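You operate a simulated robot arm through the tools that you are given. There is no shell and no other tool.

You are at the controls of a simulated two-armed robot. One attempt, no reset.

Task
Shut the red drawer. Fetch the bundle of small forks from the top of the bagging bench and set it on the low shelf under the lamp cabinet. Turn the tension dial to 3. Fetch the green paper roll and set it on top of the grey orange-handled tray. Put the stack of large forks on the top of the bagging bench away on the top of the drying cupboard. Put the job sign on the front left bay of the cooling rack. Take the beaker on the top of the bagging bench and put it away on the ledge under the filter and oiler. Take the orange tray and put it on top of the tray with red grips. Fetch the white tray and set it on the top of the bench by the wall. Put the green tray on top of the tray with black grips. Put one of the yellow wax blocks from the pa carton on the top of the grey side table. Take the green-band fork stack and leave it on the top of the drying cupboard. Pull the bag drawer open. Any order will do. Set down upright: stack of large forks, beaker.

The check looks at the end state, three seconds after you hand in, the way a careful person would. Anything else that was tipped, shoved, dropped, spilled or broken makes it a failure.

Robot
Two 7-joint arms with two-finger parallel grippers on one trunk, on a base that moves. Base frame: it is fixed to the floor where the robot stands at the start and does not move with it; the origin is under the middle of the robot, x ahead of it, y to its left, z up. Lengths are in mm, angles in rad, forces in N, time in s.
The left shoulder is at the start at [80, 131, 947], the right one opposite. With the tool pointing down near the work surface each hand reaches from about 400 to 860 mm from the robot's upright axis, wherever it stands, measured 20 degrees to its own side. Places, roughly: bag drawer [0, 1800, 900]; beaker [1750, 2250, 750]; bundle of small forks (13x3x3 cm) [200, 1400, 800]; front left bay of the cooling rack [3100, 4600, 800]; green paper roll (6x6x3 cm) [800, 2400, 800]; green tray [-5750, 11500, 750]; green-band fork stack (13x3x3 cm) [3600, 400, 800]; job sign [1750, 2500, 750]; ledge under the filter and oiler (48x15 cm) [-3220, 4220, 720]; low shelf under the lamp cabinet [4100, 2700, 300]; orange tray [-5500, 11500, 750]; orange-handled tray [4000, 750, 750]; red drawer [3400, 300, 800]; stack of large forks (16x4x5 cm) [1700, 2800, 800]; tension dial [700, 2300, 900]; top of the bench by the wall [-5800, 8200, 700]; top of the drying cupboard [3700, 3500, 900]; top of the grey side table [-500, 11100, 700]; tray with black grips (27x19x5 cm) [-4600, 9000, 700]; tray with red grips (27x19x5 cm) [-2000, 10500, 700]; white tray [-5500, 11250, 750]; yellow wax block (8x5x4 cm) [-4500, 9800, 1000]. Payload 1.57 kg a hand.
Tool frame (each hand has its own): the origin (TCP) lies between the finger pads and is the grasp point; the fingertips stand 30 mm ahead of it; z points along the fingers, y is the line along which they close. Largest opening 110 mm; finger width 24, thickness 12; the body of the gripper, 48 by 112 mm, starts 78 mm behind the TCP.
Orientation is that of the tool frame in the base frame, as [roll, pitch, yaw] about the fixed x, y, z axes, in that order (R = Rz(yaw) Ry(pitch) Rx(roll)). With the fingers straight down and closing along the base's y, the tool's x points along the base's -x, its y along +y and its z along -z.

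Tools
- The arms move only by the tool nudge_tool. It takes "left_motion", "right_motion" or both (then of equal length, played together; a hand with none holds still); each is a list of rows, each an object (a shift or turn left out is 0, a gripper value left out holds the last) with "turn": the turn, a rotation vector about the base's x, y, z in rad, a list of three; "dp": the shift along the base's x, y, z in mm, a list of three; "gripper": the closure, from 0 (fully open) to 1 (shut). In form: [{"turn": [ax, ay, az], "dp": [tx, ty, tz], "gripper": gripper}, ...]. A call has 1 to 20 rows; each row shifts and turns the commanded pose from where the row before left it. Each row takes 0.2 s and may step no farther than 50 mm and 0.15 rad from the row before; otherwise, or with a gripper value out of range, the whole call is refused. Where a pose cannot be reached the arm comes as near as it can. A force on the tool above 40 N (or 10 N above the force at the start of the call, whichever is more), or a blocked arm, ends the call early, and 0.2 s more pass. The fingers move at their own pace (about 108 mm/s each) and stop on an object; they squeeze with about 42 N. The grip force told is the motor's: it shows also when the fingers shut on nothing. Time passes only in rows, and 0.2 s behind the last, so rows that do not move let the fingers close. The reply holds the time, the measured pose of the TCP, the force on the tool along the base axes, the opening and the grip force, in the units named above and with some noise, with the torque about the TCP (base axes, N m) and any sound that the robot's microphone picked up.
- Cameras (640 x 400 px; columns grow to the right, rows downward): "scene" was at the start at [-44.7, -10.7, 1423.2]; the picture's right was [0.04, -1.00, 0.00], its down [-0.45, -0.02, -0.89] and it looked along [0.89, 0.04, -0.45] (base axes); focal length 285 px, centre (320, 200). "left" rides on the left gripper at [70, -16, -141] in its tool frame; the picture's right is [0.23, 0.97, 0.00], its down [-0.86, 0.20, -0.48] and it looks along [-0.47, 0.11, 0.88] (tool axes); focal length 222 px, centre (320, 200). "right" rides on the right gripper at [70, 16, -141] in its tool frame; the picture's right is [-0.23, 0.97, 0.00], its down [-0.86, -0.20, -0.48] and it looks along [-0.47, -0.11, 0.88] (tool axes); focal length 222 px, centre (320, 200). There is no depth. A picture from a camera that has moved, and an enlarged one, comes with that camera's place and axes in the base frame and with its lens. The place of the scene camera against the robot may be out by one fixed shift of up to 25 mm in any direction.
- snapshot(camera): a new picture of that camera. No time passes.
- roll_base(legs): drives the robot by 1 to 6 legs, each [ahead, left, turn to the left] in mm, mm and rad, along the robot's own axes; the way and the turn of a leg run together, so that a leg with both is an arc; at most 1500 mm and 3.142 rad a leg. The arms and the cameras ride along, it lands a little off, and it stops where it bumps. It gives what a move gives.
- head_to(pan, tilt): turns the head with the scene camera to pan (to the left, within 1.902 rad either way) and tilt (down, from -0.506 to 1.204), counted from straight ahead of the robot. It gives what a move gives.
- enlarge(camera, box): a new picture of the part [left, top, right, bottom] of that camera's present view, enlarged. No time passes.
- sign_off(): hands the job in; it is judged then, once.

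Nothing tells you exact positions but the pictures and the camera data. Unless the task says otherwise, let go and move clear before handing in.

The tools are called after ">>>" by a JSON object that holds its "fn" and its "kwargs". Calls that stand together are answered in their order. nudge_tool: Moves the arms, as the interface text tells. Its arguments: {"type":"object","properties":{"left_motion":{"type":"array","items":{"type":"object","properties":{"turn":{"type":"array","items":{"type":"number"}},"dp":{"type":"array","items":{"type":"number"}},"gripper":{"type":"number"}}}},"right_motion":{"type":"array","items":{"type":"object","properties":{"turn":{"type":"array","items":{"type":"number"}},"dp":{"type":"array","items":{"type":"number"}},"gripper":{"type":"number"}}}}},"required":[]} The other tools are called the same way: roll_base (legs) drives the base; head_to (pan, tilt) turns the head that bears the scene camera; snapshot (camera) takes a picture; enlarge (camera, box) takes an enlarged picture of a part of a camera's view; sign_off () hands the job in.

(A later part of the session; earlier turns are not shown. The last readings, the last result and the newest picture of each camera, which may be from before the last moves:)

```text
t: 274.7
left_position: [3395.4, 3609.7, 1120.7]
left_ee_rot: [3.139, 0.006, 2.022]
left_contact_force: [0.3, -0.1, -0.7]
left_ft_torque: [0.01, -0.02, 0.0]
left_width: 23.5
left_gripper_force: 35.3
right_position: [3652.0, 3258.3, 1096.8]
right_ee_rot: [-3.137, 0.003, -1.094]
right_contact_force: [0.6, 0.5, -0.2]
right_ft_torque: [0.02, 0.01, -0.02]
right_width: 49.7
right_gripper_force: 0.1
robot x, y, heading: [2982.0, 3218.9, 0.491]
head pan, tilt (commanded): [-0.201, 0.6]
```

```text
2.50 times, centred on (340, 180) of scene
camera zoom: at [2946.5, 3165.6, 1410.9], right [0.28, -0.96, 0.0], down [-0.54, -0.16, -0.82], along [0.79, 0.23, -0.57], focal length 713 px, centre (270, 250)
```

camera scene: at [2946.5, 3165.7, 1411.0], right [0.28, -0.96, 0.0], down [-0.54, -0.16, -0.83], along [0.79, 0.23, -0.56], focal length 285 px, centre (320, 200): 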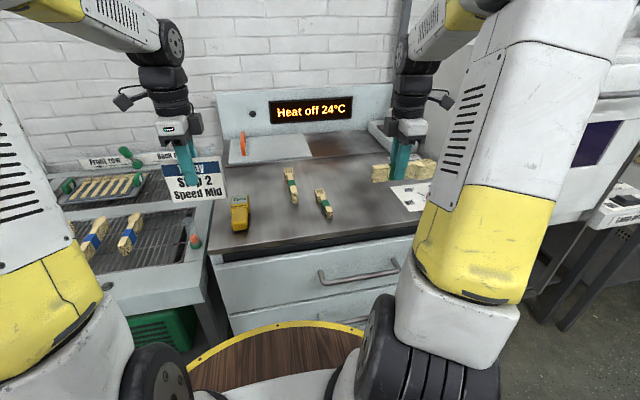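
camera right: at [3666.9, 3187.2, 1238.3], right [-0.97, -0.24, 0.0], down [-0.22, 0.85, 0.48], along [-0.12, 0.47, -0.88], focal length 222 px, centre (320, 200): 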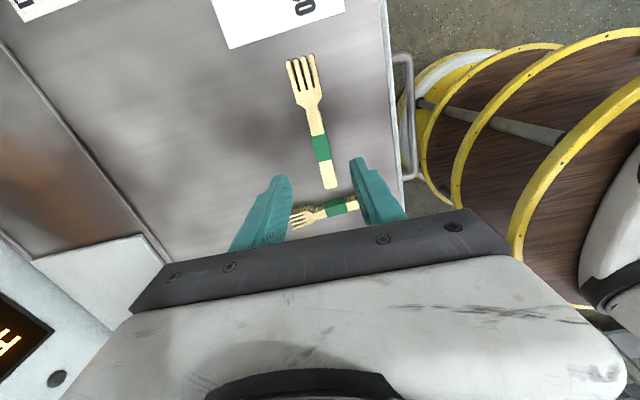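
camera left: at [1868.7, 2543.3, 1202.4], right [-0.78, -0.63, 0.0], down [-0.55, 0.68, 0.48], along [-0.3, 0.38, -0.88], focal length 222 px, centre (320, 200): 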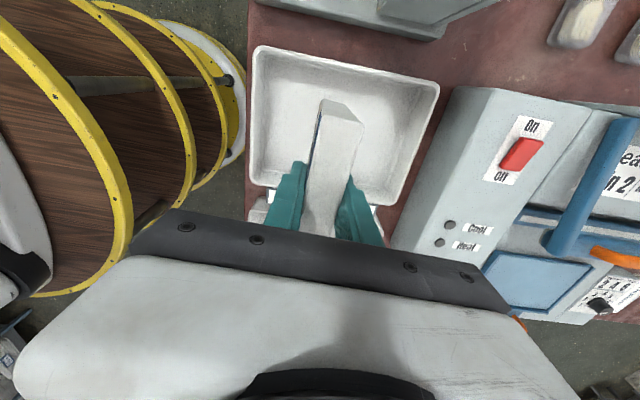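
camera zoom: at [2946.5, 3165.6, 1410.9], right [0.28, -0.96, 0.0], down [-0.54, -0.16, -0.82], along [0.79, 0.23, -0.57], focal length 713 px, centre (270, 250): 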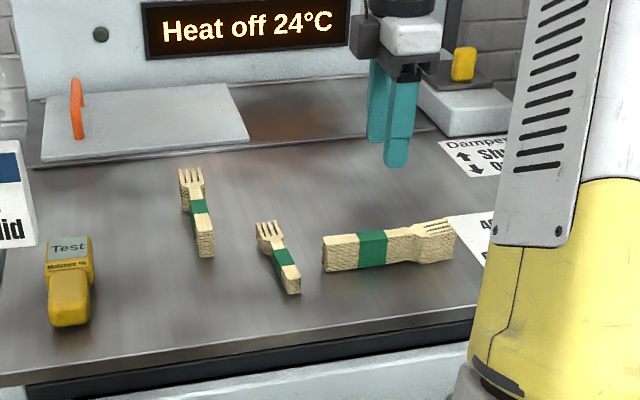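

The large forks sit upright on the cupboard. Next the job sign: I back off and move left along the wall to the cooling rack.

>>> {"fn": "roll_base", "kwargs": {"legs": [[-250, 0, 0], [0, 900, 0]]}}

>>> {"fn": "head_to", "kwargs": {"pan": 0.1, "tilt": 0.5}}

>>> {"fn": "snapshot", "kwargs": {"camera": "scene"}}

>>> {"fn": "enlarge", "kwargs": {"camera": "scene", "box": [140, 100, 440, 260]}}

```text
t: 280.9
left_position: [2728.8, 4294.3, 1121.9]
left_ee_rot: [3.139, 0.004, 2.032]
left_contact_force: [0.4, 0.2, -1.6]
left_ft_torque: [-0.02, -0.02, 0.0]
left_width: 23.4
left_gripper_force: 35.5
right_position: [2988.0, 3945.1, 1095.6]
right_ee_rot: [-3.137, 0.005, -1.088]
right_contact_force: [0.2, 0.0, 0.0]
right_ft_torque: [0.0, -0.03, -0.02]
right_width: 49.5
right_gripper_force: 0.0
robot x, y, heading: [2320.1, 3901.4, 0.501]
head pan, tilt (commanded): [-0.201, 0.6]
```

```text
t: 281.7
left_position: [2728.8, 4293.9, 1121.8]
left_ee_rot: [3.14, 0.004, 2.03]
left_contact_force: [0.4, -0.7, -0.5]
left_ft_torque: [-0.03, 0.0, -0.01]
left_width: 23.4
left_gripper_force: 35.6
right_position: [2986.6, 3945.5, 1096.7]
right_ee_rot: [-3.138, 0.003, -1.087]
right_contact_force: [0.0, -0.1, -0.2]
right_ft_torque: [0.01, 0.01, 0.02]
right_width: 49.6
right_gripper_force: 0.0
robot x, y, heading: [2320.1, 3904.2, 0.499]
head pan, tilt (commanded): [0.099, 0.499]
```

```text
taken
camera scene: at [2274.6, 3871.5, 1420.0], right [0.56, -0.83, 0.0], down [-0.4, -0.27, -0.88], along [0.73, 0.49, -0.48], focal length 285 px, centre (320, 200)
```

scene: 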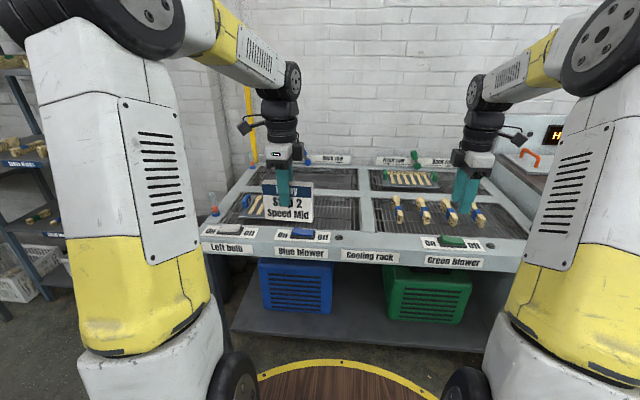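

```text
2.13 times, centred on (290, 180) of scene
camera zoom: at [2274.6, 3871.5, 1420.0], right [0.56, -0.83, 0.0], down [-0.4, -0.27, -0.88], along [0.73, 0.49, -0.48], focal length 609 px, centre (384, 243)
```

zoom: 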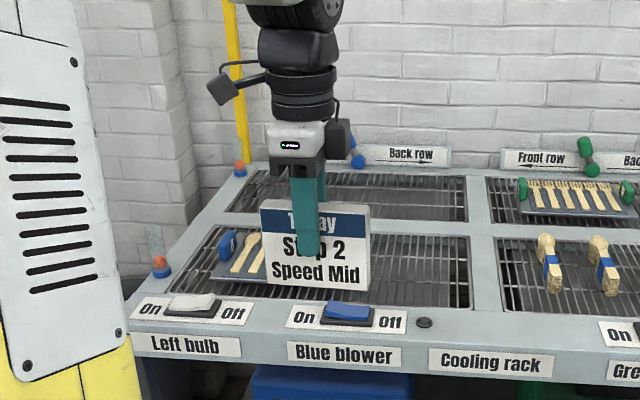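

>>> {"fn": "snapshot", "kwargs": {"camera": "left"}}

>>> {"fn": "head_to", "kwargs": {"pan": 0.5, "tilt": 0.5}}

>>> {"fn": "snapshot", "kwargs": {"camera": "scene"}}

```text
taken
camera left: at [2681.4, 4349.0, 1262.4], right [0.77, 0.64, 0.0], down [0.56, -0.67, 0.48], along [0.31, -0.37, -0.88], focal length 222 px, centre (320, 200)
```

left: 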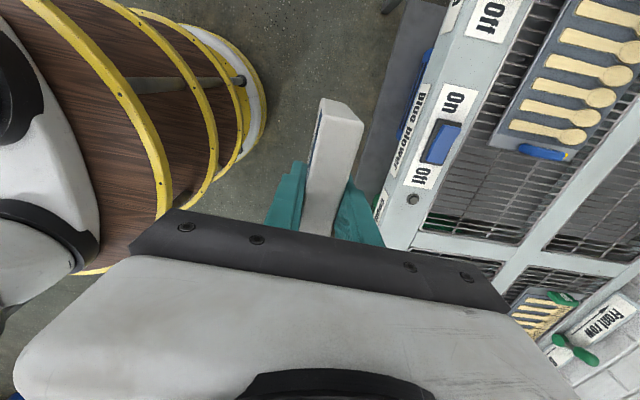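

```text
t: 282.6
left_position: [2728.2, 4294.6, 1121.9]
left_ee_rot: [-3.141, 0.004, 2.031]
left_contact_force: [0.2, -0.2, -1.3]
left_ft_torque: [0.0, -0.01, 0.0]
left_width: 23.5
left_gripper_force: 35.5
right_position: [2987.2, 3945.7, 1096.3]
right_ee_rot: [-3.138, 0.002, -1.086]
right_contact_force: [0.7, 0.2, -0.6]
right_ft_torque: [-0.04, -0.02, 0.0]
right_width: 49.6
right_gripper_force: 0.1
robot x, y, heading: [2317.9, 3900.9, 0.495]
head pan, tilt (commanded): [0.499, 0.499]
```

```text
taken
camera scene: at [2248.8, 3896.8, 1420.0], right [0.84, -0.54, 0.0], down [-0.26, -0.4, -0.88], along [0.48, 0.74, -0.48], focal length 285 px, centre (320, 200)
```

scene: 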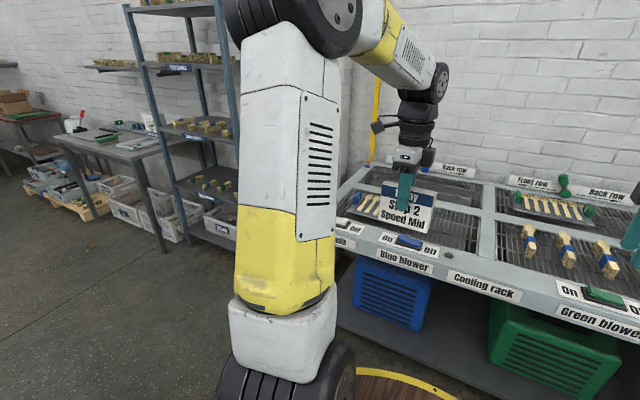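

The front-left bay holds a spoon tray at its left; the right part of that bay's mesh is free, centred about (3095,4398). I'll move in so the left hand comes above it.

>>> {"fn": "roll_base", "kwargs": {"legs": [[310, -120, 0]]}}

>>> {"fn": "head_to", "kwargs": {"pan": 0.15, "tilt": 0.7}}

>>> {"fn": "snapshot", "kwargs": {"camera": "scene"}}

>>> {"fn": "snapshot", "kwargs": {"camera": "left"}}

```text
t: 284.8
left_position: [3061.7, 4339.6, 1121.4]
left_ee_rot: [3.141, 0.003, 2.036]
left_contact_force: [-0.4, 0.1, -0.6]
left_ft_torque: [0.02, 0.01, 0.01]
left_width: 23.2
left_gripper_force: 35.1
right_position: [3321.5, 3993.7, 1096.4]
right_ee_rot: [-3.138, 0.003, -1.083]
right_contact_force: [-0.1, -0.6, -0.5]
right_ft_torque: [0.02, -0.01, -0.01]
right_width: 49.7
right_gripper_force: 0.1
robot x, y, heading: [2654.2, 3945.7, 0.498]
head pan, tilt (commanded): [0.499, 0.499]
```

```text
t: 285.6
left_position: [3061.0, 4340.7, 1123.0]
left_ee_rot: [3.14, 0.006, 2.036]
left_contact_force: [-0.6, 0.1, -0.9]
left_ft_torque: [-0.02, 0.0, 0.0]
left_width: 23.2
left_gripper_force: 36.2
right_position: [3321.0, 3993.8, 1097.4]
right_ee_rot: [-3.138, 0.005, -1.084]
right_contact_force: [-0.5, 0.6, 1.3]
right_ft_torque: [-0.02, 0.03, -0.02]
right_width: 49.8
right_gripper_force: 0.1
robot x, y, heading: [2653.0, 3945.3, 0.502]
head pan, tilt (commanded): [0.15, 0.7]
```

```text
taken
camera scene: at [2601.4, 3917.2, 1402.4], right [0.61, -0.8, 0.0], down [-0.51, -0.39, -0.77], along [0.61, 0.46, -0.64], focal length 285 px, centre (320, 200)
```

scene: 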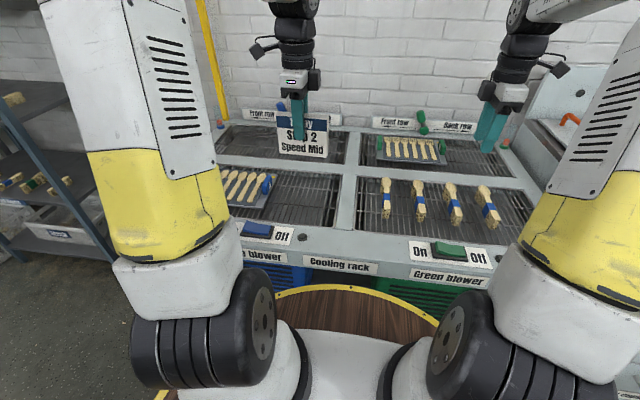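

```text
taken
camera left: at [3014.6, 4395.5, 1262.4], right [0.77, 0.64, 0.0], down [0.56, -0.67, 0.48], along [0.31, -0.37, -0.88], focal length 222 px, centre (320, 200)
```

left: 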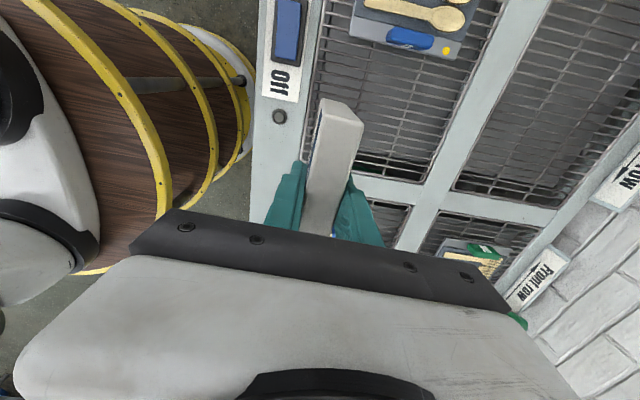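

Free mesh area centre is about (3141,4418). Moving the sign over it and lowering.

>>> {"fn": "nudge_tool", "kwargs": {"left_motion": [{"dp": [27, 26, 0]}, {"dp": [27, 26, 0]}, {"dp": [26, 25, 0]}, {"dp": [0, 0, -40]}, {"dp": [0, 0, -40]}, {"dp": [0, 0, -40]}, {"dp": [0, 0, -30]}, {}]}}

>>> {"fn": "snapshot", "kwargs": {"camera": "left"}}

>>> {"fn": "enlarge", "kwargs": {"camera": "scene", "box": [200, 100, 400, 260]}}

```text
t: 287.4
left_position: [3140.9, 4414.6, 973.0]
left_ee_rot: [3.141, 0.005, 2.035]
left_contact_force: [-0.2, -0.4, -0.6]
left_ft_torque: [0.01, 0.04, -0.02]
left_width: 23.0
left_gripper_force: 35.4
right_position: [3321.2, 3992.7, 1095.9]
right_ee_rot: [-3.138, 0.005, -1.082]
right_contact_force: [0.4, -0.1, 0.6]
right_ft_torque: [0.01, -0.02, 0.01]
right_width: 49.4
right_gripper_force: 0.1
robot x, y, heading: [2654.3, 3946.7, 0.506]
head pan, tilt (commanded): [0.15, 0.7]
```

```text
taken
camera left: at [3095.9, 4470.0, 1113.1], right [0.77, 0.64, 0.0], down [0.56, -0.67, 0.48], along [0.31, -0.37, -0.88], focal length 222 px, centre (320, 200)
```

left: 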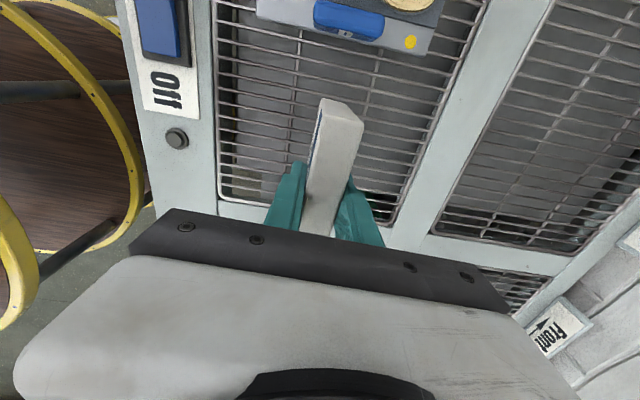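

```text
2.50 times, centred on (300, 180) of scene
camera zoom: at [2601.4, 3917.1, 1402.3], right [0.61, -0.8, 0.0], down [-0.51, -0.39, -0.76], along [0.61, 0.46, -0.64], focal length 713 px, centre (370, 250)
```

zoom: 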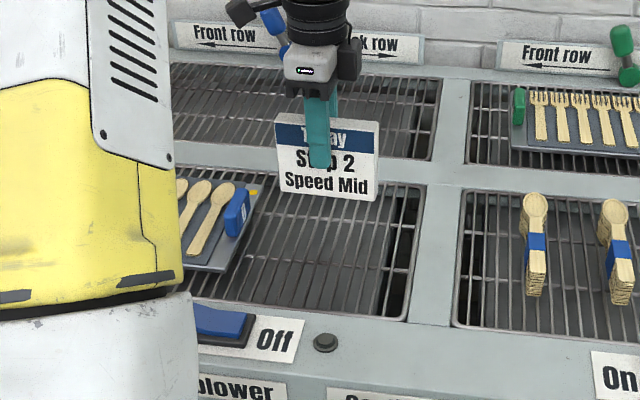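

I'll shift ~18 mm toward the tray side to stay clear of the divider, then lower carefully.

>>> {"fn": "nudge_tool", "kwargs": {"left_motion": [{"dp": [-8, 16, 0]}, {"dp": [0, 0, -20]}, {"dp": [0, 0, -10]}, {}]}}

>>> {"fn": "snapshot", "kwargs": {"camera": "left"}}

>>> {"fn": "enlarge", "kwargs": {"camera": "scene", "box": [230, 120, 370, 240]}}

```text
t: 288.4
left_position: [3133.4, 4432.5, 941.1]
left_ee_rot: [3.14, 0.006, 2.035]
left_contact_force: [-0.6, 0.0, -0.3]
left_ft_torque: [0.02, -0.01, 0.0]
left_width: 23.3
left_gripper_force: 35.3
right_position: [3321.8, 3993.8, 1096.2]
right_ee_rot: [-3.138, 0.003, -1.082]
right_contact_force: [0.1, 0.2, -0.4]
right_ft_torque: [-0.01, 0.05, -0.04]
right_width: 49.6
right_gripper_force: 0.1
robot x, y, heading: [2647.9, 3950.7, 0.503]
head pan, tilt (commanded): [0.15, 0.7]
```

```text
taken
camera left: at [3086.4, 4487.2, 1082.5], right [0.77, 0.64, 0.0], down [0.56, -0.67, 0.48], along [0.31, -0.37, -0.88], focal length 222 px, centre (320, 200)
```

left: 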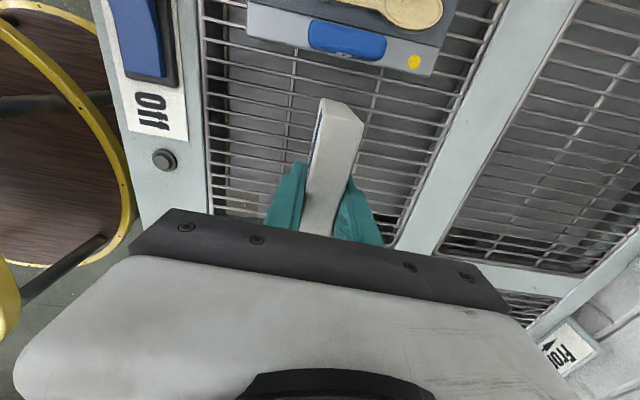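

```text
3.33 times, centred on (300, 180) of scene
camera zoom: at [2601.4, 3917.1, 1402.3], right [0.61, -0.8, 0.0], down [-0.51, -0.39, -0.76], along [0.61, 0.46, -0.64], focal length 951 px, centre (387, 267)
```

zoom: 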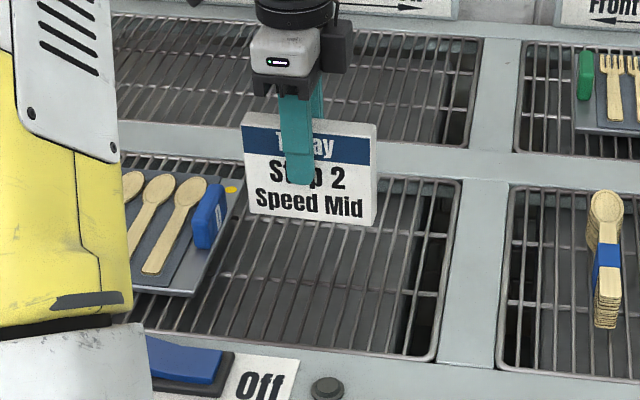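

>>> {"fn": "nudge_tool", "kwargs": {"left_motion": [{"dp": [0, 0, -6]}, {"dp": [0, 0, -5]}, {}]}}

>>> {"fn": "nudge_tool", "kwargs": {"left_motion": [{"dp": [0, 0, -4]}, {"dp": [0, 0, -4]}, {}]}}

```text
t: 289.2
left_position: [3133.9, 4434.5, 930.2]
left_ee_rot: [3.138, 0.006, 2.035]
left_contact_force: [-0.1, 0.0, -0.3]
left_ft_torque: [0.0, 0.0, 0.01]
left_width: 23.4
left_gripper_force: 35.7
right_position: [3321.8, 3993.1, 1096.7]
right_ee_rot: [-3.139, 0.004, -1.082]
right_contact_force: [0.0, 0.7, -0.4]
right_ft_torque: [-0.03, -0.01, 0.01]
right_width: 49.3
right_gripper_force: 0.1
robot x, y, heading: [2657.6, 3948.8, 0.501]
head pan, tilt (commanded): [0.15, 0.7]
```

```text
t: 290.0
left_position: [3133.0, 4433.7, 923.4]
left_ee_rot: [3.141, 0.004, 2.036]
left_contact_force: [1.3, 0.5, -1.0]
left_ft_torque: [0.03, 0.02, -0.02]
left_width: 23.5
left_gripper_force: 35.5
right_position: [3321.5, 3993.8, 1095.8]
right_ee_rot: [-3.139, 0.003, -1.081]
right_contact_force: [-0.8, -0.4, 0.3]
right_ft_torque: [-0.02, -0.03, 0.0]
right_width: 49.5
right_gripper_force: 0.1
robot x, y, heading: [2653.7, 3947.5, 0.501]
head pan, tilt (commanded): [0.15, 0.7]
```

>>> {"fn": "nudge_tool", "kwargs": {"left_motion": [{"dp": [0, 0, -4]}, {"dp": [0, 0, -4]}, {}]}}

>>> {"fn": "enlarge", "kwargs": {"camera": "scene", "box": [230, 120, 370, 240]}}

```text
t: 290.8
left_position: [3132.8, 4434.3, 913.9]
left_ee_rot: [3.139, 0.004, 2.035]
left_contact_force: [0.3, 0.6, -0.3]
left_ft_torque: [-0.01, 0.0, -0.01]
left_width: 23.1
left_gripper_force: 35.6
right_position: [3322.2, 3992.6, 1096.6]
right_ee_rot: [-3.139, 0.004, -1.08]
right_contact_force: [-0.1, 0.1, 0.0]
right_ft_torque: [0.01, -0.04, 0.0]
right_width: 49.4
right_gripper_force: 0.2
robot x, y, heading: [2655.6, 3943.8, 0.501]
head pan, tilt (commanded): [0.15, 0.7]
```

```text
3.33 times, centred on (300, 180) of scene
camera zoom: at [2601.4, 3917.1, 1402.3], right [0.61, -0.8, 0.0], down [-0.51, -0.39, -0.76], along [0.61, 0.46, -0.64], focal length 951 px, centre (387, 267)
```

zoom: 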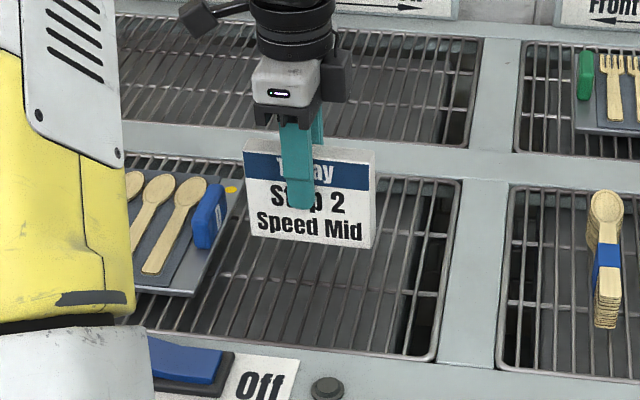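

>>> {"fn": "nudge_tool", "kwargs": {"left_motion": [{"dp": [0, 0, -4]}, {"dp": [0, 0, -4]}, {}]}}

>>> {"fn": "nudge_tool", "kwargs": {"left_motion": [{"dp": [0, 0, -4]}, {"dp": [0, 0, -4]}, {}]}}

```text
t: 291.6
left_position: [3134.4, 4433.3, 907.5]
left_ee_rot: [3.14, 0.006, 2.035]
left_contact_force: [0.5, -0.2, -0.5]
left_ft_torque: [0.01, -0.02, -0.01]
left_width: 23.2
left_gripper_force: 35.6
right_position: [3321.0, 3993.7, 1096.5]
right_ee_rot: [-3.137, 0.003, -1.082]
right_contact_force: [0.5, -0.1, -0.6]
right_ft_torque: [0.01, -0.02, -0.03]
right_width: 49.3
right_gripper_force: 0.1
robot x, y, heading: [2653.4, 3948.3, 0.505]
head pan, tilt (commanded): [0.15, 0.7]
```

```text
t: 292.4
left_position: [3133.3, 4433.0, 897.9]
left_ee_rot: [3.14, 0.005, 2.033]
left_contact_force: [0.2, -0.2, 0.0]
left_ft_torque: [0.01, 0.0, 0.01]
left_width: 23.2
left_gripper_force: 35.8
right_position: [3321.4, 3993.2, 1096.5]
right_ee_rot: [-3.139, 0.002, -1.083]
right_contact_force: [-0.6, 0.7, 0.5]
right_ft_torque: [0.01, 0.0, -0.01]
right_width: 49.6
right_gripper_force: 0.1
robot x, y, heading: [2651.3, 3947.5, 0.498]
head pan, tilt (commanded): [0.15, 0.7]
```

>>> {"fn": "snapshot", "kwargs": {"camera": "left"}}

>>> {"fn": "enlarge", "kwargs": {"camera": "scene", "box": [230, 120, 370, 240]}}

```text
taken
camera left: at [3086.6, 4487.9, 1039.2], right [0.77, 0.64, 0.0], down [0.56, -0.67, 0.48], along [0.31, -0.37, -0.88], focal length 222 px, centre (320, 200)
```

left: 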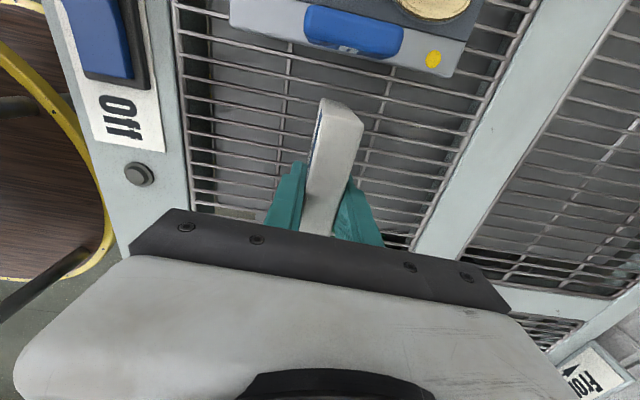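

```text
3.33 times, centred on (300, 180) of scene
camera zoom: at [2601.4, 3917.1, 1402.3], right [0.61, -0.8, 0.0], down [-0.51, -0.39, -0.76], along [0.61, 0.46, -0.64], focal length 951 px, centre (387, 267)
```

zoom: 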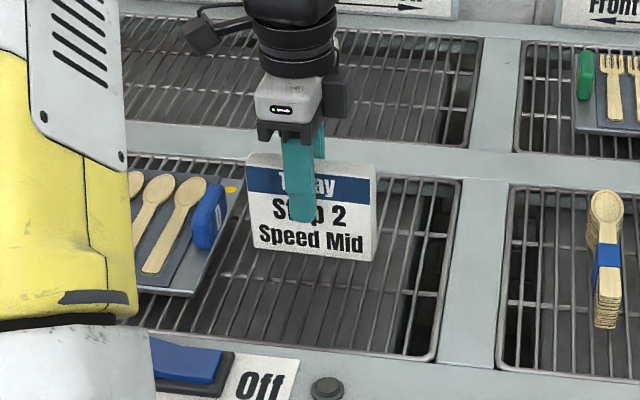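

>>> {"fn": "nudge_tool", "kwargs": {"left_motion": [{"dp": [0, 0, -3]}, {"dp": [0, 0, -3]}, {}]}}

>>> {"fn": "nudge_tool", "kwargs": {"left_motion": [{"dp": [0, 0, -3]}, {"dp": [0, 0, -3]}, {}]}}

>>> {"fn": "nudge_tool", "kwargs": {"left_motion": [{"dp": [0, 0, -3]}, {"dp": [0, 0, -3]}, {}]}}

```text
t: 293.2
left_position: [3133.2, 4434.0, 893.9]
left_ee_rot: [3.137, 0.005, 2.034]
left_contact_force: [-4.8, -3.5, 26.5]
left_ft_torque: [-0.15, 0.34, -0.01]
left_width: 23.3
left_gripper_force: 35.6
right_position: [3321.2, 3993.3, 1097.1]
right_ee_rot: [-3.137, 0.004, -1.082]
right_contact_force: [0.0, 0.2, 0.0]
right_ft_torque: [0.0, 0.0, 0.01]
right_width: 49.5
right_gripper_force: 0.0
robot x, y, heading: [2651.1, 3949.9, 0.497]
head pan, tilt (commanded): [0.15, 0.7]
```

```text
t: 294.0
left_position: [3133.5, 4432.9, 886.6]
left_ee_rot: [3.139, 0.004, 2.036]
left_contact_force: [-2.8, 1.4, 25.4]
left_ft_torque: [-0.06, 0.14, 0.03]
left_width: 23.4
left_gripper_force: 35.9
right_position: [3321.0, 3994.7, 1097.3]
right_ee_rot: [-3.137, 0.003, -1.082]
right_contact_force: [-0.1, -1.0, -0.5]
right_ft_torque: [-0.02, -0.01, 0.01]
right_width: 49.8
right_gripper_force: 0.0
robot x, y, heading: [2653.4, 3948.1, 0.502]
head pan, tilt (commanded): [0.15, 0.7]
```

```text
t: 294.7
left_position: [3134.8, 4434.3, 884.4]
left_ee_rot: [3.135, 0.004, 2.036]
left_contact_force: [-1.1, 0.4, 7.0]
left_ft_torque: [0.02, 0.17, 0.06]
left_width: 23.4
left_gripper_force: 35.7
right_position: [3321.2, 3993.4, 1095.9]
right_ee_rot: [-3.136, 0.005, -1.083]
right_contact_force: [-0.4, 0.3, 0.2]
right_ft_torque: [0.0, 0.03, 0.02]
right_width: 49.3
right_gripper_force: 0.1
robot x, y, heading: [2653.9, 3948.2, 0.507]
head pan, tilt (commanded): [0.15, 0.7]
stopped in row 3 (left hand): the force on the tool passed its limit at 43 N (the readings are from after the stop); the commanded pose is now the measured one
```

The sign is resting on the mesh. Releasing and lifting away.

>>> {"fn": "nudge_tool", "kwargs": {"left_motion": [{"dp": [0, 0, 1]}, {"gripper": 0.7}, {"gripper": 0.55}, {}, {"dp": [0, 0, 15]}, {"dp": [0, 0, 40]}, {"dp": [0, 0, 45]}, {"dp": [0, 0, 45]}, {"dp": [0, 0, 40]}, {}]}}

>>> {"fn": "snapshot", "kwargs": {"camera": "left"}}

>>> {"fn": "enlarge", "kwargs": {"camera": "scene", "box": [200, 110, 400, 250]}}

```text
t: 296.9
left_position: [3133.2, 4432.4, 1070.2]
left_ee_rot: [3.136, 0.007, 2.035]
left_contact_force: [-0.3, -0.1, -0.2]
left_ft_torque: [0.0, 0.03, 0.0]
left_width: 49.5
left_gripper_force: 0.1
right_position: [3321.1, 3993.6, 1096.5]
right_ee_rot: [-3.138, 0.003, -1.082]
right_contact_force: [-0.2, 0.3, -0.9]
right_ft_torque: [0.01, -0.01, -0.02]
right_width: 49.5
right_gripper_force: 0.0
robot x, y, heading: [2655.8, 3951.9, 0.504]
head pan, tilt (commanded): [0.15, 0.7]
```

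```text
taken
camera left: at [3086.3, 4487.2, 1211.1], right [0.77, 0.64, 0.0], down [0.56, -0.67, 0.48], along [0.31, -0.37, -0.87], focal length 222 px, centre (320, 200)
```

left: 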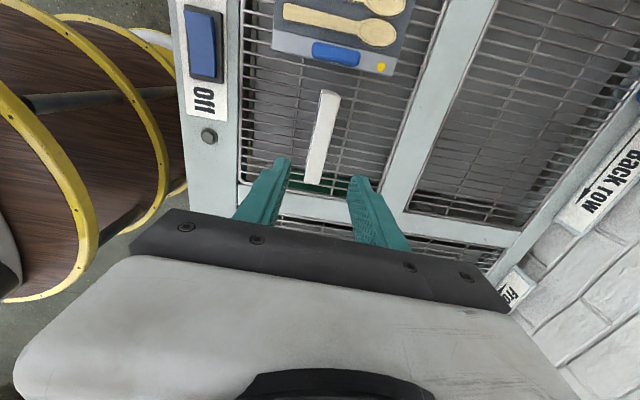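

```text
2.86 times, centred on (300, 180) of scene
camera zoom: at [2601.4, 3917.1, 1402.3], right [0.61, -0.8, 0.0], down [-0.51, -0.39, -0.76], along [0.61, 0.46, -0.64], focal length 815 px, centre (377, 257)
```

zoom: 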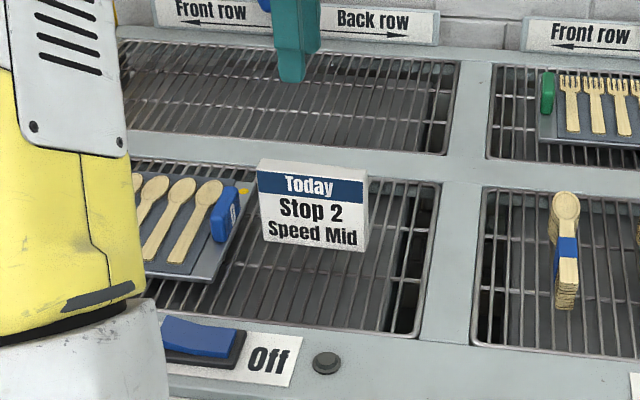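

The job sign stands in the front-left bay. Next the beaker: I'll back off and drive to the near (aisle) side of the bagging bench's far end.

>>> {"fn": "nudge_tool", "kwargs": {"left_motion": [{"dp": [-15, -8, 25]}, {"dp": [-15, -8, 25]}, {}], "right_motion": [{"dp": [0, 0, 15]}, {"dp": [0, 0, 15]}, {}]}}

>>> {"fn": "roll_base", "kwargs": {"legs": [[-450, 0, 0], [0, -1000, 0], [0, -900, 0], [0, 0, 1.53]]}}

>>> {"fn": "head_to", "kwargs": {"pan": 0.5, "tilt": 0.4}}

>>> {"fn": "snapshot", "kwargs": {"camera": "scene"}}

```text
t: 297.7
left_position: [3104.3, 4417.2, 1120.0]
left_ee_rot: [3.137, 0.005, 2.036]
left_contact_force: [0.4, 0.3, 0.5]
left_ft_torque: [-0.03, -0.01, 0.0]
left_width: 49.7
left_gripper_force: 0.0
right_position: [3321.6, 3992.5, 1126.8]
right_ee_rot: [-3.139, 0.002, -1.084]
right_contact_force: [-0.8, 0.7, -0.2]
right_ft_torque: [0.0, 0.02, 0.0]
right_width: 49.3
right_gripper_force: 0.0
robot x, y, heading: [2651.4, 3950.0, 0.504]
head pan, tilt (commanded): [0.15, 0.7]
```

```text
t: 313.1
left_position: [2715.4, 2562.3, 1120.3]
left_ee_rot: [3.138, 0.005, -2.78]
left_contact_force: [0.5, 0.2, 0.2]
left_ft_torque: [0.0, 0.01, 0.0]
left_width: 49.7
left_gripper_force: 0.0
right_position: [3160.7, 2735.0, 1127.6]
right_ee_rot: [-3.139, 0.001, 0.384]
right_contact_force: [-0.4, 0.0, -0.4]
right_ft_torque: [-0.01, 0.01, -0.03]
right_width: 49.5
right_gripper_force: 0.0
robot x, y, heading: [3135.8, 2065.8, 1.97]
head pan, tilt (commanded): [0.15, 0.7]
```

```text
t: 313.9
left_position: [2716.9, 2561.9, 1118.6]
left_ee_rot: [3.136, 0.005, -2.78]
left_contact_force: [0.2, 0.4, 0.1]
left_ft_torque: [0.01, -0.01, -0.01]
left_width: 49.3
left_gripper_force: 0.1
right_position: [3162.2, 2735.5, 1126.7]
right_ee_rot: [-3.138, 0.002, 0.386]
right_contact_force: [0.0, -0.2, 0.1]
right_ft_torque: [0.02, 0.01, -0.02]
right_width: 49.3
right_gripper_force: 0.1
robot x, y, heading: [3136.7, 2064.9, 1.967]
head pan, tilt (commanded): [0.499, 0.4]
```

```text
taken
camera scene: at [3123.6, 1979.3, 1429.1], right [0.62, 0.78, 0.0], down [0.3, -0.24, -0.92], along [-0.72, 0.57, -0.39], focal length 285 px, centre (320, 200)
```

scene: 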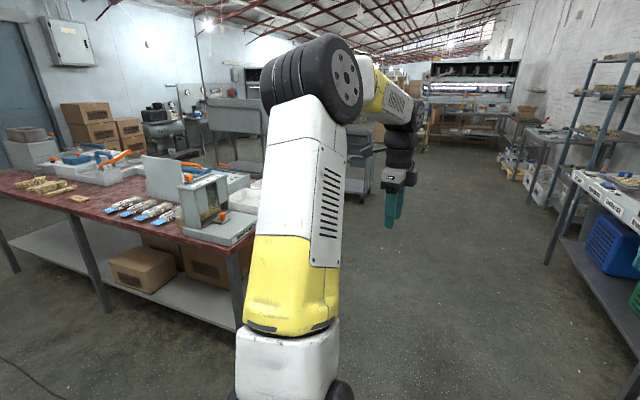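

>>> {"fn": "enlarge", "kwargs": {"camera": "scene", "box": [90, 140, 270, 260]}}

```text
3.33 times, centred on (180, 200) of scene
camera zoom: at [3123.6, 1979.3, 1429.1], right [0.62, 0.78, 0.0], down [0.3, -0.24, -0.92], along [-0.72, 0.57, -0.39], focal length 951 px, centre (787, 200)
```

zoom: 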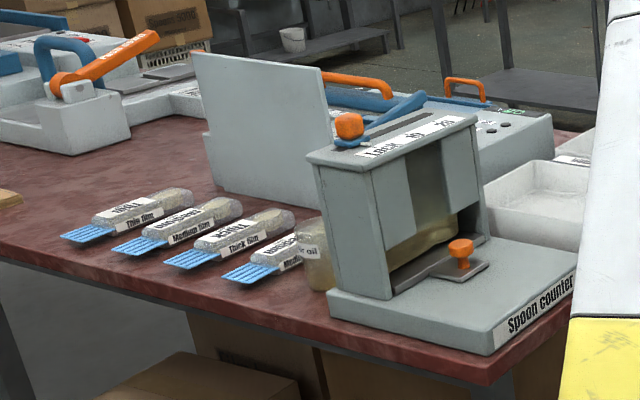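

The beaker (labelled oil, with liquid) stands beside the spoon counter at about (1792,2198). I'll square up and slide along the bench to it.

>>> {"fn": "roll_base", "kwargs": {"legs": [[0, 0, 0.09], [0, 990, 0]]}}

>>> {"fn": "head_to", "kwargs": {"pan": 0.0, "tilt": 0.5}}

>>> {"fn": "snapshot", "kwargs": {"camera": "scene"}}

>>> {"fn": "snapshot", "kwargs": {"camera": "left"}}

```text
t: 319.5
left_position: [1806.9, 2051.6, 1119.5]
left_ee_rot: [3.137, 0.006, -2.678]
left_contact_force: [-0.5, -0.4, -0.8]
left_ft_torque: [0.02, 0.0, 0.02]
left_width: 49.3
left_gripper_force: 0.0
right_position: [2232.7, 2269.2, 1127.0]
right_ee_rot: [-3.138, 0.003, 0.487]
right_contact_force: [0.3, 0.2, -0.6]
right_ft_torque: [-0.02, 0.02, 0.01]
right_width: 49.4
right_gripper_force: 0.1
robot x, y, heading: [2273.8, 1601.4, 2.064]
head pan, tilt (commanded): [0.499, 0.4]
```

```text
t: 320.4
left_position: [1807.0, 2051.3, 1118.3]
left_ee_rot: [3.137, 0.005, -2.678]
left_contact_force: [-0.1, 0.0, -0.1]
left_ft_torque: [-0.03, 0.03, 0.03]
left_width: 49.5
left_gripper_force: 0.0
right_position: [2233.5, 2269.2, 1126.7]
right_ee_rot: [-3.139, 0.003, 0.487]
right_contact_force: [0.4, -0.1, 0.0]
right_ft_torque: [0.0, 0.05, 0.01]
right_width: 49.4
right_gripper_force: 0.1
robot x, y, heading: [2280.5, 1603.3, 2.07]
head pan, tilt (commanded): [0.0, 0.499]
```

```text
taken
camera scene: at [2303.6, 1542.2, 1420.0], right [0.88, 0.48, 0.0], down [0.23, -0.42, -0.88], along [-0.42, 0.77, -0.48], focal length 285 px, centre (320, 200)
```

scene: 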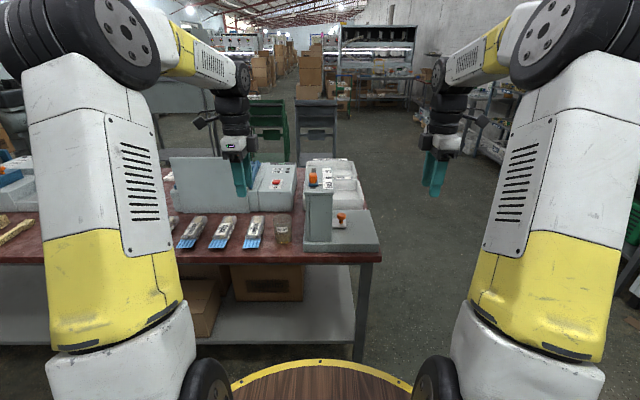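

```text
taken
camera left: at [1750.8, 2003.7, 1259.9], right [-0.64, 0.77, 0.0], down [0.67, 0.56, 0.48], along [0.37, 0.31, -0.88], focal length 222 px, centre (320, 200)
```

left: 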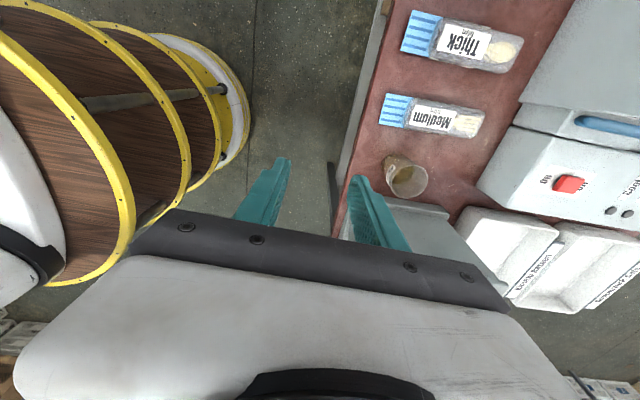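

>>> {"fn": "enlarge", "kwargs": {"camera": "scene", "box": [200, 170, 380, 280]}}

>>> {"fn": "enlarge", "kwargs": {"camera": "left", "box": [330, 60, 530, 240]}}

```text
3.56 times, centred on (290, 225) of scene
camera zoom: at [2303.6, 1542.2, 1420.0], right [0.88, 0.48, 0.0], down [0.23, -0.42, -0.88], along [-0.42, 0.77, -0.48], focal length 1014 px, centre (427, 111)
```

zoom: 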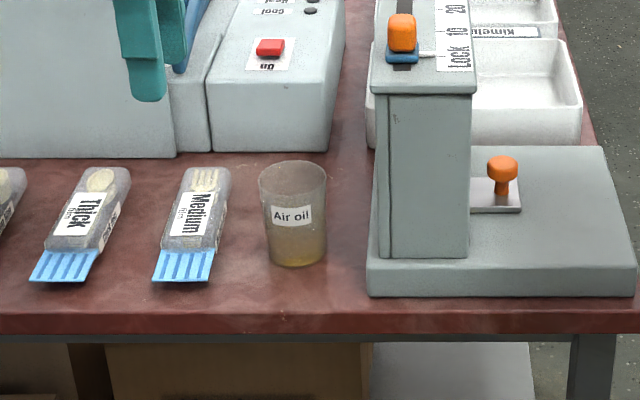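

```text
2.22 times, centred on (430, 150) of left
camera zoom: at [1750.8, 2003.7, 1259.9], right [-0.64, 0.77, 0.0], down [0.67, 0.56, 0.48], along [0.37, 0.31, -0.88], focal length 494 px, centre (76, 311)
```

zoom: 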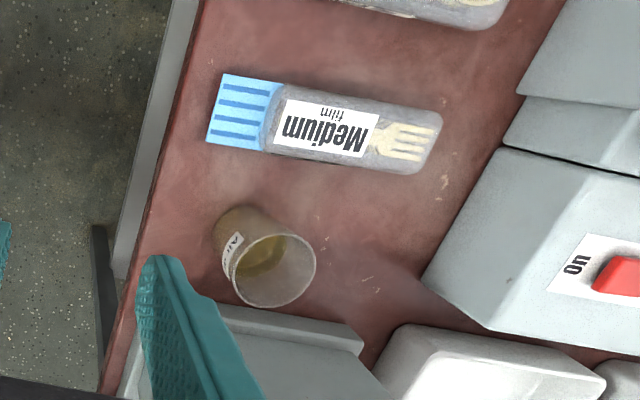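

The "Air oil" beaker is at about (1772,2229) by the wrist view, ~100 mm tall, with some oil in it. I'll move the base closer and bring the left hand over it.

>>> {"fn": "roll_base", "kwargs": {"legs": [[195, 0, 0]]}}

>>> {"fn": "snapshot", "kwargs": {"camera": "left"}}

```text
t: 322.0
left_position: [1717.5, 2224.0, 1118.6]
left_ee_rot: [3.137, 0.005, -2.686]
left_contact_force: [0.6, -0.5, -0.7]
left_ft_torque: [-0.01, 0.01, -0.04]
left_width: 49.2
left_gripper_force: 0.0
right_position: [2145.8, 2438.3, 1127.3]
right_ee_rot: [-3.138, 0.004, 0.48]
right_contact_force: [0.1, -0.2, 0.2]
right_ft_torque: [0.01, -0.01, 0.01]
right_width: 49.5
right_gripper_force: 0.0
robot x, y, heading: [2186.7, 1773.9, 2.065]
head pan, tilt (commanded): [0.0, 0.499]
```

```text
taken
camera left: at [1661.6, 2177.2, 1260.0], right [-0.63, 0.77, 0.0], down [0.68, 0.55, 0.48], along [0.37, 0.31, -0.88], focal length 222 px, centre (320, 200)
```

left: 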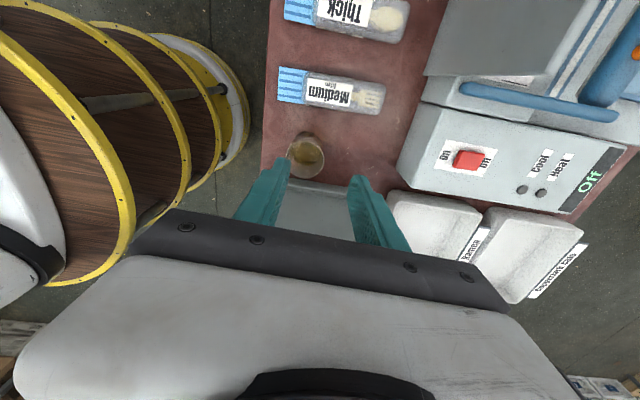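

>>> {"fn": "nudge_tool", "kwargs": {"left_motion": [{"dp": [27, 4.5, 0], "gripper": 0.0}, {"dp": [27.5, 4.5, -20]}, {"dp": [0, 0, -40]}, {"dp": [0, 0, -40]}, {"dp": [0, 0, -30]}, {}]}}

>>> {"fn": "snapshot", "kwargs": {"camera": "left"}}

>>> {"fn": "enlarge", "kwargs": {"camera": "scene", "box": [180, 150, 400, 290]}}

```text
t: 323.4
left_position: [1772.7, 2232.8, 988.8]
left_ee_rot: [3.137, 0.003, -2.685]
left_contact_force: [0.2, -0.2, -0.1]
left_ft_torque: [0.01, 0.02, -0.01]
left_width: 110.0
left_gripper_force: 0.1
right_position: [2145.6, 2437.7, 1127.4]
right_ee_rot: [-3.139, 0.005, 0.479]
right_contact_force: [0.2, 0.4, -0.1]
right_ft_torque: [0.0, -0.02, 0.01]
right_width: 49.3
right_gripper_force: 0.0
robot x, y, heading: [2183.5, 1767.7, 2.063]
head pan, tilt (commanded): [0.0, 0.499]
```

```text
taken
camera left: at [1717.1, 2185.7, 1129.1], right [-0.63, 0.77, 0.0], down [0.68, 0.55, 0.48], along [0.37, 0.31, -0.88], focal length 222 px, centre (320, 200)
```

left: 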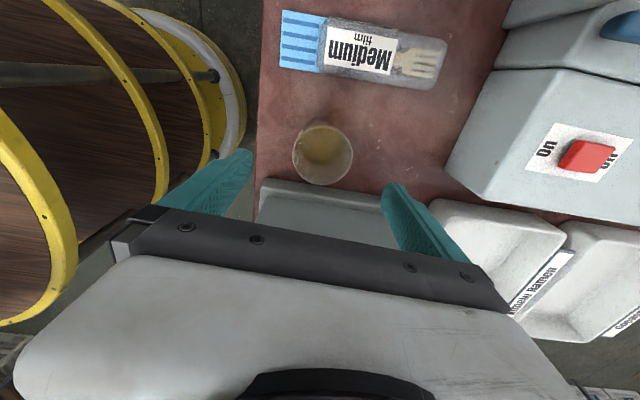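

```text
2.86 times, centred on (290, 220) of scene
camera zoom: at [2211.4, 1712.1, 1420.0], right [0.88, 0.47, 0.0], down [0.23, -0.42, -0.88], along [-0.42, 0.77, -0.48], focal length 815 px, centre (406, 143)
```

zoom: 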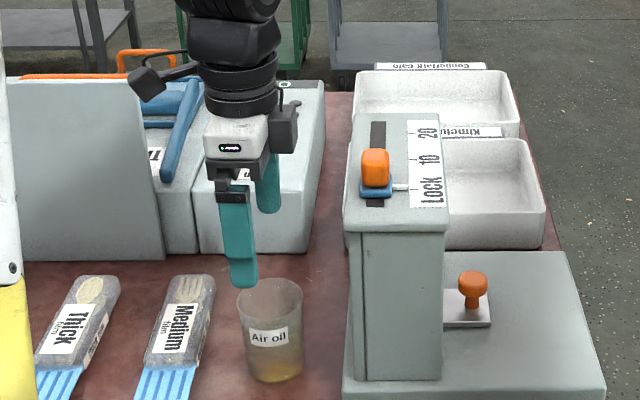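

Perfectly centred over the beaker. Descending to grip at mid-height.

>>> {"fn": "nudge_tool", "kwargs": {"left_motion": [{"dp": [0, 0, -35]}, {"dp": [0, 0, -35]}, {"dp": [0, 0, -35]}, {"dp": [0, 0, -28]}, {}]}}

>>> {"fn": "snapshot", "kwargs": {"camera": "left"}}

>>> {"fn": "enlarge", "kwargs": {"camera": "scene", "box": [180, 150, 400, 290]}}

```text
t: 324.6
left_position: [1772.7, 2232.2, 856.1]
left_ee_rot: [3.135, 0.006, -2.685]
left_contact_force: [0.7, -0.3, 0.5]
left_ft_torque: [0.0, -0.01, -0.01]
left_width: 110.2
left_gripper_force: 0.0
right_position: [2144.4, 2437.6, 1127.7]
right_ee_rot: [-3.138, 0.003, 0.48]
right_contact_force: [0.1, -0.5, 0.5]
right_ft_torque: [0.01, 0.01, -0.01]
right_width: 49.3
right_gripper_force: 0.0
robot x, y, heading: [2179.5, 1770.5, 2.065]
head pan, tilt (commanded): [0.0, 0.499]
```

```text
taken
camera left: at [1715.9, 2185.2, 996.7], right [-0.63, 0.77, 0.0], down [0.68, 0.55, 0.48], along [0.37, 0.31, -0.87], focal length 222 px, centre (320, 200)
```

left: 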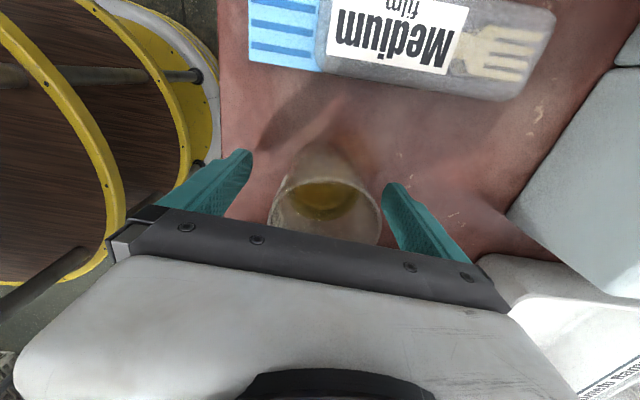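

```text
2.86 times, centred on (290, 220) of scene
camera zoom: at [2211.4, 1712.1, 1420.0], right [0.88, 0.47, 0.0], down [0.23, -0.42, -0.88], along [-0.42, 0.77, -0.48], focal length 815 px, centre (406, 143)
```

zoom: 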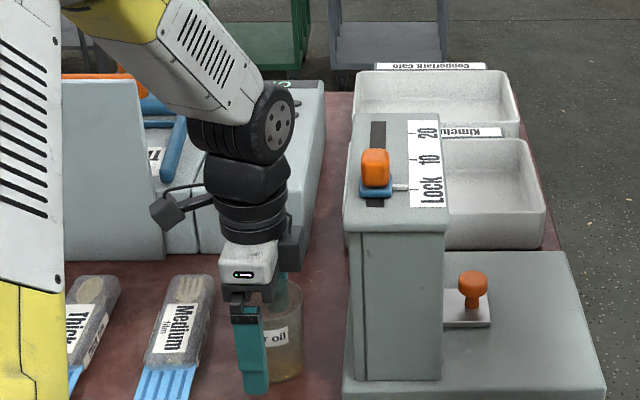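

>>> {"fn": "nudge_tool", "kwargs": {"left_motion": [{"gripper": 0.35}, {"gripper": 0.6}, {}, {}, {}]}}

```text
t: 325.8
left_position: [1771.4, 2231.8, 856.7]
left_ee_rot: [3.136, 0.006, -2.686]
left_contact_force: [-0.5, 0.1, -0.6]
left_ft_torque: [-0.05, -0.02, 0.01]
left_width: 64.4
left_gripper_force: 42.0
right_position: [2145.2, 2438.0, 1126.4]
right_ee_rot: [-3.14, 0.004, 0.48]
right_contact_force: [0.2, 0.6, -0.6]
right_ft_torque: [0.01, 0.01, -0.01]
right_width: 49.5
right_gripper_force: 0.1
robot x, y, heading: [2186.2, 1771.2, 2.063]
head pan, tilt (commanded): [0.0, 0.499]
```

Beaker gripped (64 mm). Lifting slowly and level.

>>> {"fn": "nudge_tool", "kwargs": {"left_motion": [{"dp": [0, 0, 6]}, {"dp": [0, 0, 12]}, {"dp": [0, 0, 18]}, {"dp": [0, 0, 20]}, {"dp": [0, 0, 20]}, {"dp": [0, 0, 20]}, {"dp": [0, 0, 20]}, {"dp": [0, 0, 20]}, {"dp": [0, 0, 15]}, {"dp": [0, 0, 8]}, {}]}}

>>> {"fn": "snapshot", "kwargs": {"camera": "left"}}

>>> {"fn": "snapshot", "kwargs": {"camera": "scene"}}

```text
t: 328.2
left_position: [1772.0, 2232.4, 1017.5]
left_ee_rot: [3.137, 0.005, -2.687]
left_contact_force: [0.0, 0.6, -0.9]
left_ft_torque: [0.0, 0.03, 0.0]
left_width: 64.1
left_gripper_force: 41.5
right_position: [2146.5, 2438.7, 1126.6]
right_ee_rot: [-3.139, 0.003, 0.48]
right_contact_force: [-0.2, 0.1, -0.2]
right_ft_torque: [0.01, -0.03, -0.01]
right_width: 49.6
right_gripper_force: 0.0
robot x, y, heading: [2183.6, 1771.1, 2.065]
head pan, tilt (commanded): [0.0, 0.499]
```

```text
taken
camera left: at [1716.2, 2184.3, 1157.4], right [-0.63, 0.77, 0.0], down [0.68, 0.55, 0.48], along [0.37, 0.31, -0.87], focal length 222 px, centre (320, 200)
```

left: 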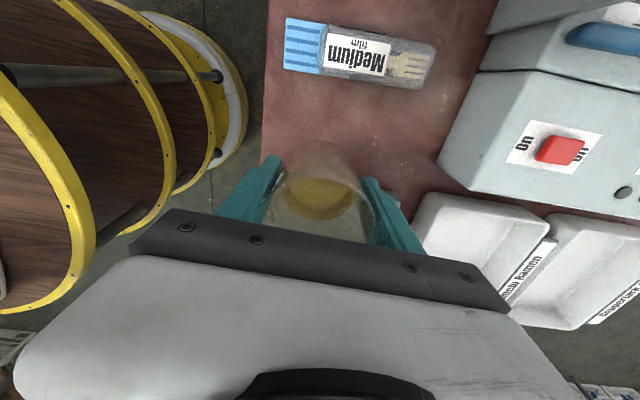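

```text
taken
camera scene: at [2211.3, 1712.2, 1420.0], right [0.88, 0.47, 0.0], down [0.23, -0.42, -0.88], along [-0.42, 0.77, -0.48], focal length 285 px, centre (320, 200)
```

scene: 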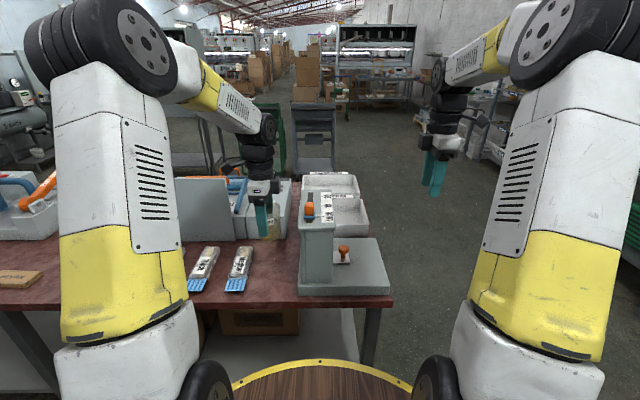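

The beaker is held level. The ledge is far off at (-3220,4220); I'll back out, travel along the aisle to the left, then up the corridor past the bench's near end.

>>> {"fn": "roll_base", "kwargs": {"legs": [[-380, 0, 0], [0, 1350, 0], [0, 1350, 0]]}}

>>> {"fn": "head_to", "kwargs": {"pan": 0.3, "tilt": 0.3}}

>>> {"fn": "snapshot", "kwargs": {"camera": "scene"}}

```text
t: 343.2
left_position: [-437.4, 604.4, 1016.3]
left_ee_rot: [3.137, 0.005, -2.647]
left_contact_force: [-0.5, 0.3, -0.9]
left_ft_torque: [-0.01, 0.04, 0.03]
left_width: 63.8
left_gripper_force: 41.6
right_position: [-72.8, 825.0, 1126.8]
right_ee_rot: [-3.137, 0.003, 0.519]
right_contact_force: [1.1, -0.5, 0.0]
right_ft_torque: [-0.04, 0.02, 0.02]
right_width: 49.8
right_gripper_force: 0.0
robot x, y, heading: [-9.6, 163.7, 2.103]
head pan, tilt (commanded): [0.0, 0.499]
```

```text
t: 344.0
left_position: [-437.7, 605.4, 1015.9]
left_ee_rot: [3.137, 0.004, -2.648]
left_contact_force: [-0.7, 0.1, -1.5]
left_ft_torque: [0.02, 0.0, 0.0]
left_width: 63.9
left_gripper_force: 42.2
right_position: [-73.5, 825.5, 1127.7]
right_ee_rot: [-3.139, 0.003, 0.517]
right_contact_force: [-0.1, 1.2, 0.1]
right_ft_torque: [0.02, -0.02, 0.02]
right_width: 49.4
right_gripper_force: 0.0
robot x, y, heading: [-3.3, 159.4, 2.101]
head pan, tilt (commanded): [0.3, 0.3]
```

```text
taken
camera scene: at [-2.9, 86.7, 1438.4], right [0.67, 0.74, 0.0], down [0.22, -0.2, -0.96], along [-0.7, 0.64, -0.3], focal length 285 px, centre (320, 200)
```

scene: 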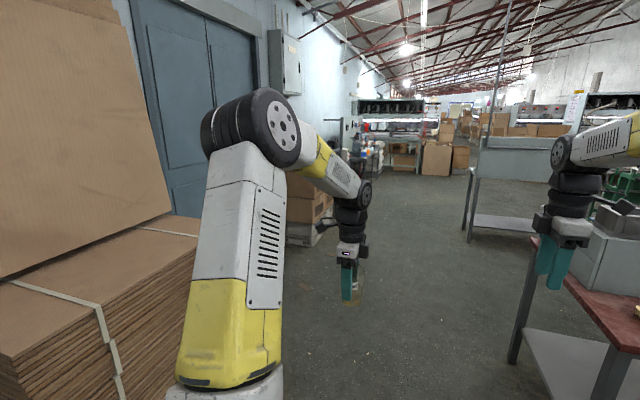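

>>> {"fn": "roll_base", "kwargs": {"legs": [[0, 0, -0.044], [1450, 0, 0], [1000, 0, 0]]}}

>>> {"fn": "head_to", "kwargs": {"pan": 0.5, "tilt": 0.3}}

>>> {"fn": "snapshot", "kwargs": {"camera": "scene"}}

```text
t: 356.4
left_position: [-1364.2, 2897.1, 1015.7]
left_ee_rot: [3.138, 0.006, -2.784]
left_contact_force: [0.0, -0.2, -1.0]
left_ft_torque: [-0.01, 0.02, 0.01]
left_width: 63.7
left_gripper_force: 42.0
right_position: [-973.4, 3067.2, 1126.3]
right_ee_rot: [-3.138, 0.003, 0.38]
right_contact_force: [1.0, 1.5, -0.5]
right_ft_torque: [-0.01, -0.03, -0.01]
right_width: 49.5
right_gripper_force: 0.1
robot x, y, heading: [-1002.8, 2395.6, 1.965]
head pan, tilt (commanded): [0.3, 0.3]
```

```text
t: 357.1
left_position: [-1364.1, 2896.8, 1016.0]
left_ee_rot: [3.137, 0.007, -2.785]
left_contact_force: [-0.9, -0.1, -1.5]
left_ft_torque: [-0.03, 0.03, -0.01]
left_width: 63.6
left_gripper_force: 42.1
right_position: [-972.4, 3067.7, 1126.4]
right_ee_rot: [-3.139, 0.004, 0.381]
right_contact_force: [0.3, 0.7, 1.1]
right_ft_torque: [0.0, 0.01, 0.03]
right_width: 49.4
right_gripper_force: 0.1
robot x, y, heading: [-1000.0, 2398.1, 1.965]
head pan, tilt (commanded): [0.499, 0.3]
```

```text
taken
camera scene: at [-1015.0, 2312.2, 1438.4], right [0.63, 0.78, 0.0], down [0.23, -0.19, -0.96], along [-0.74, 0.6, -0.3], focal length 285 px, centre (320, 200)
```

scene: 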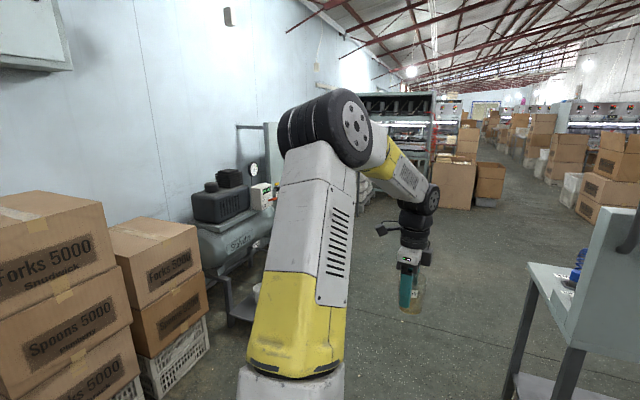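

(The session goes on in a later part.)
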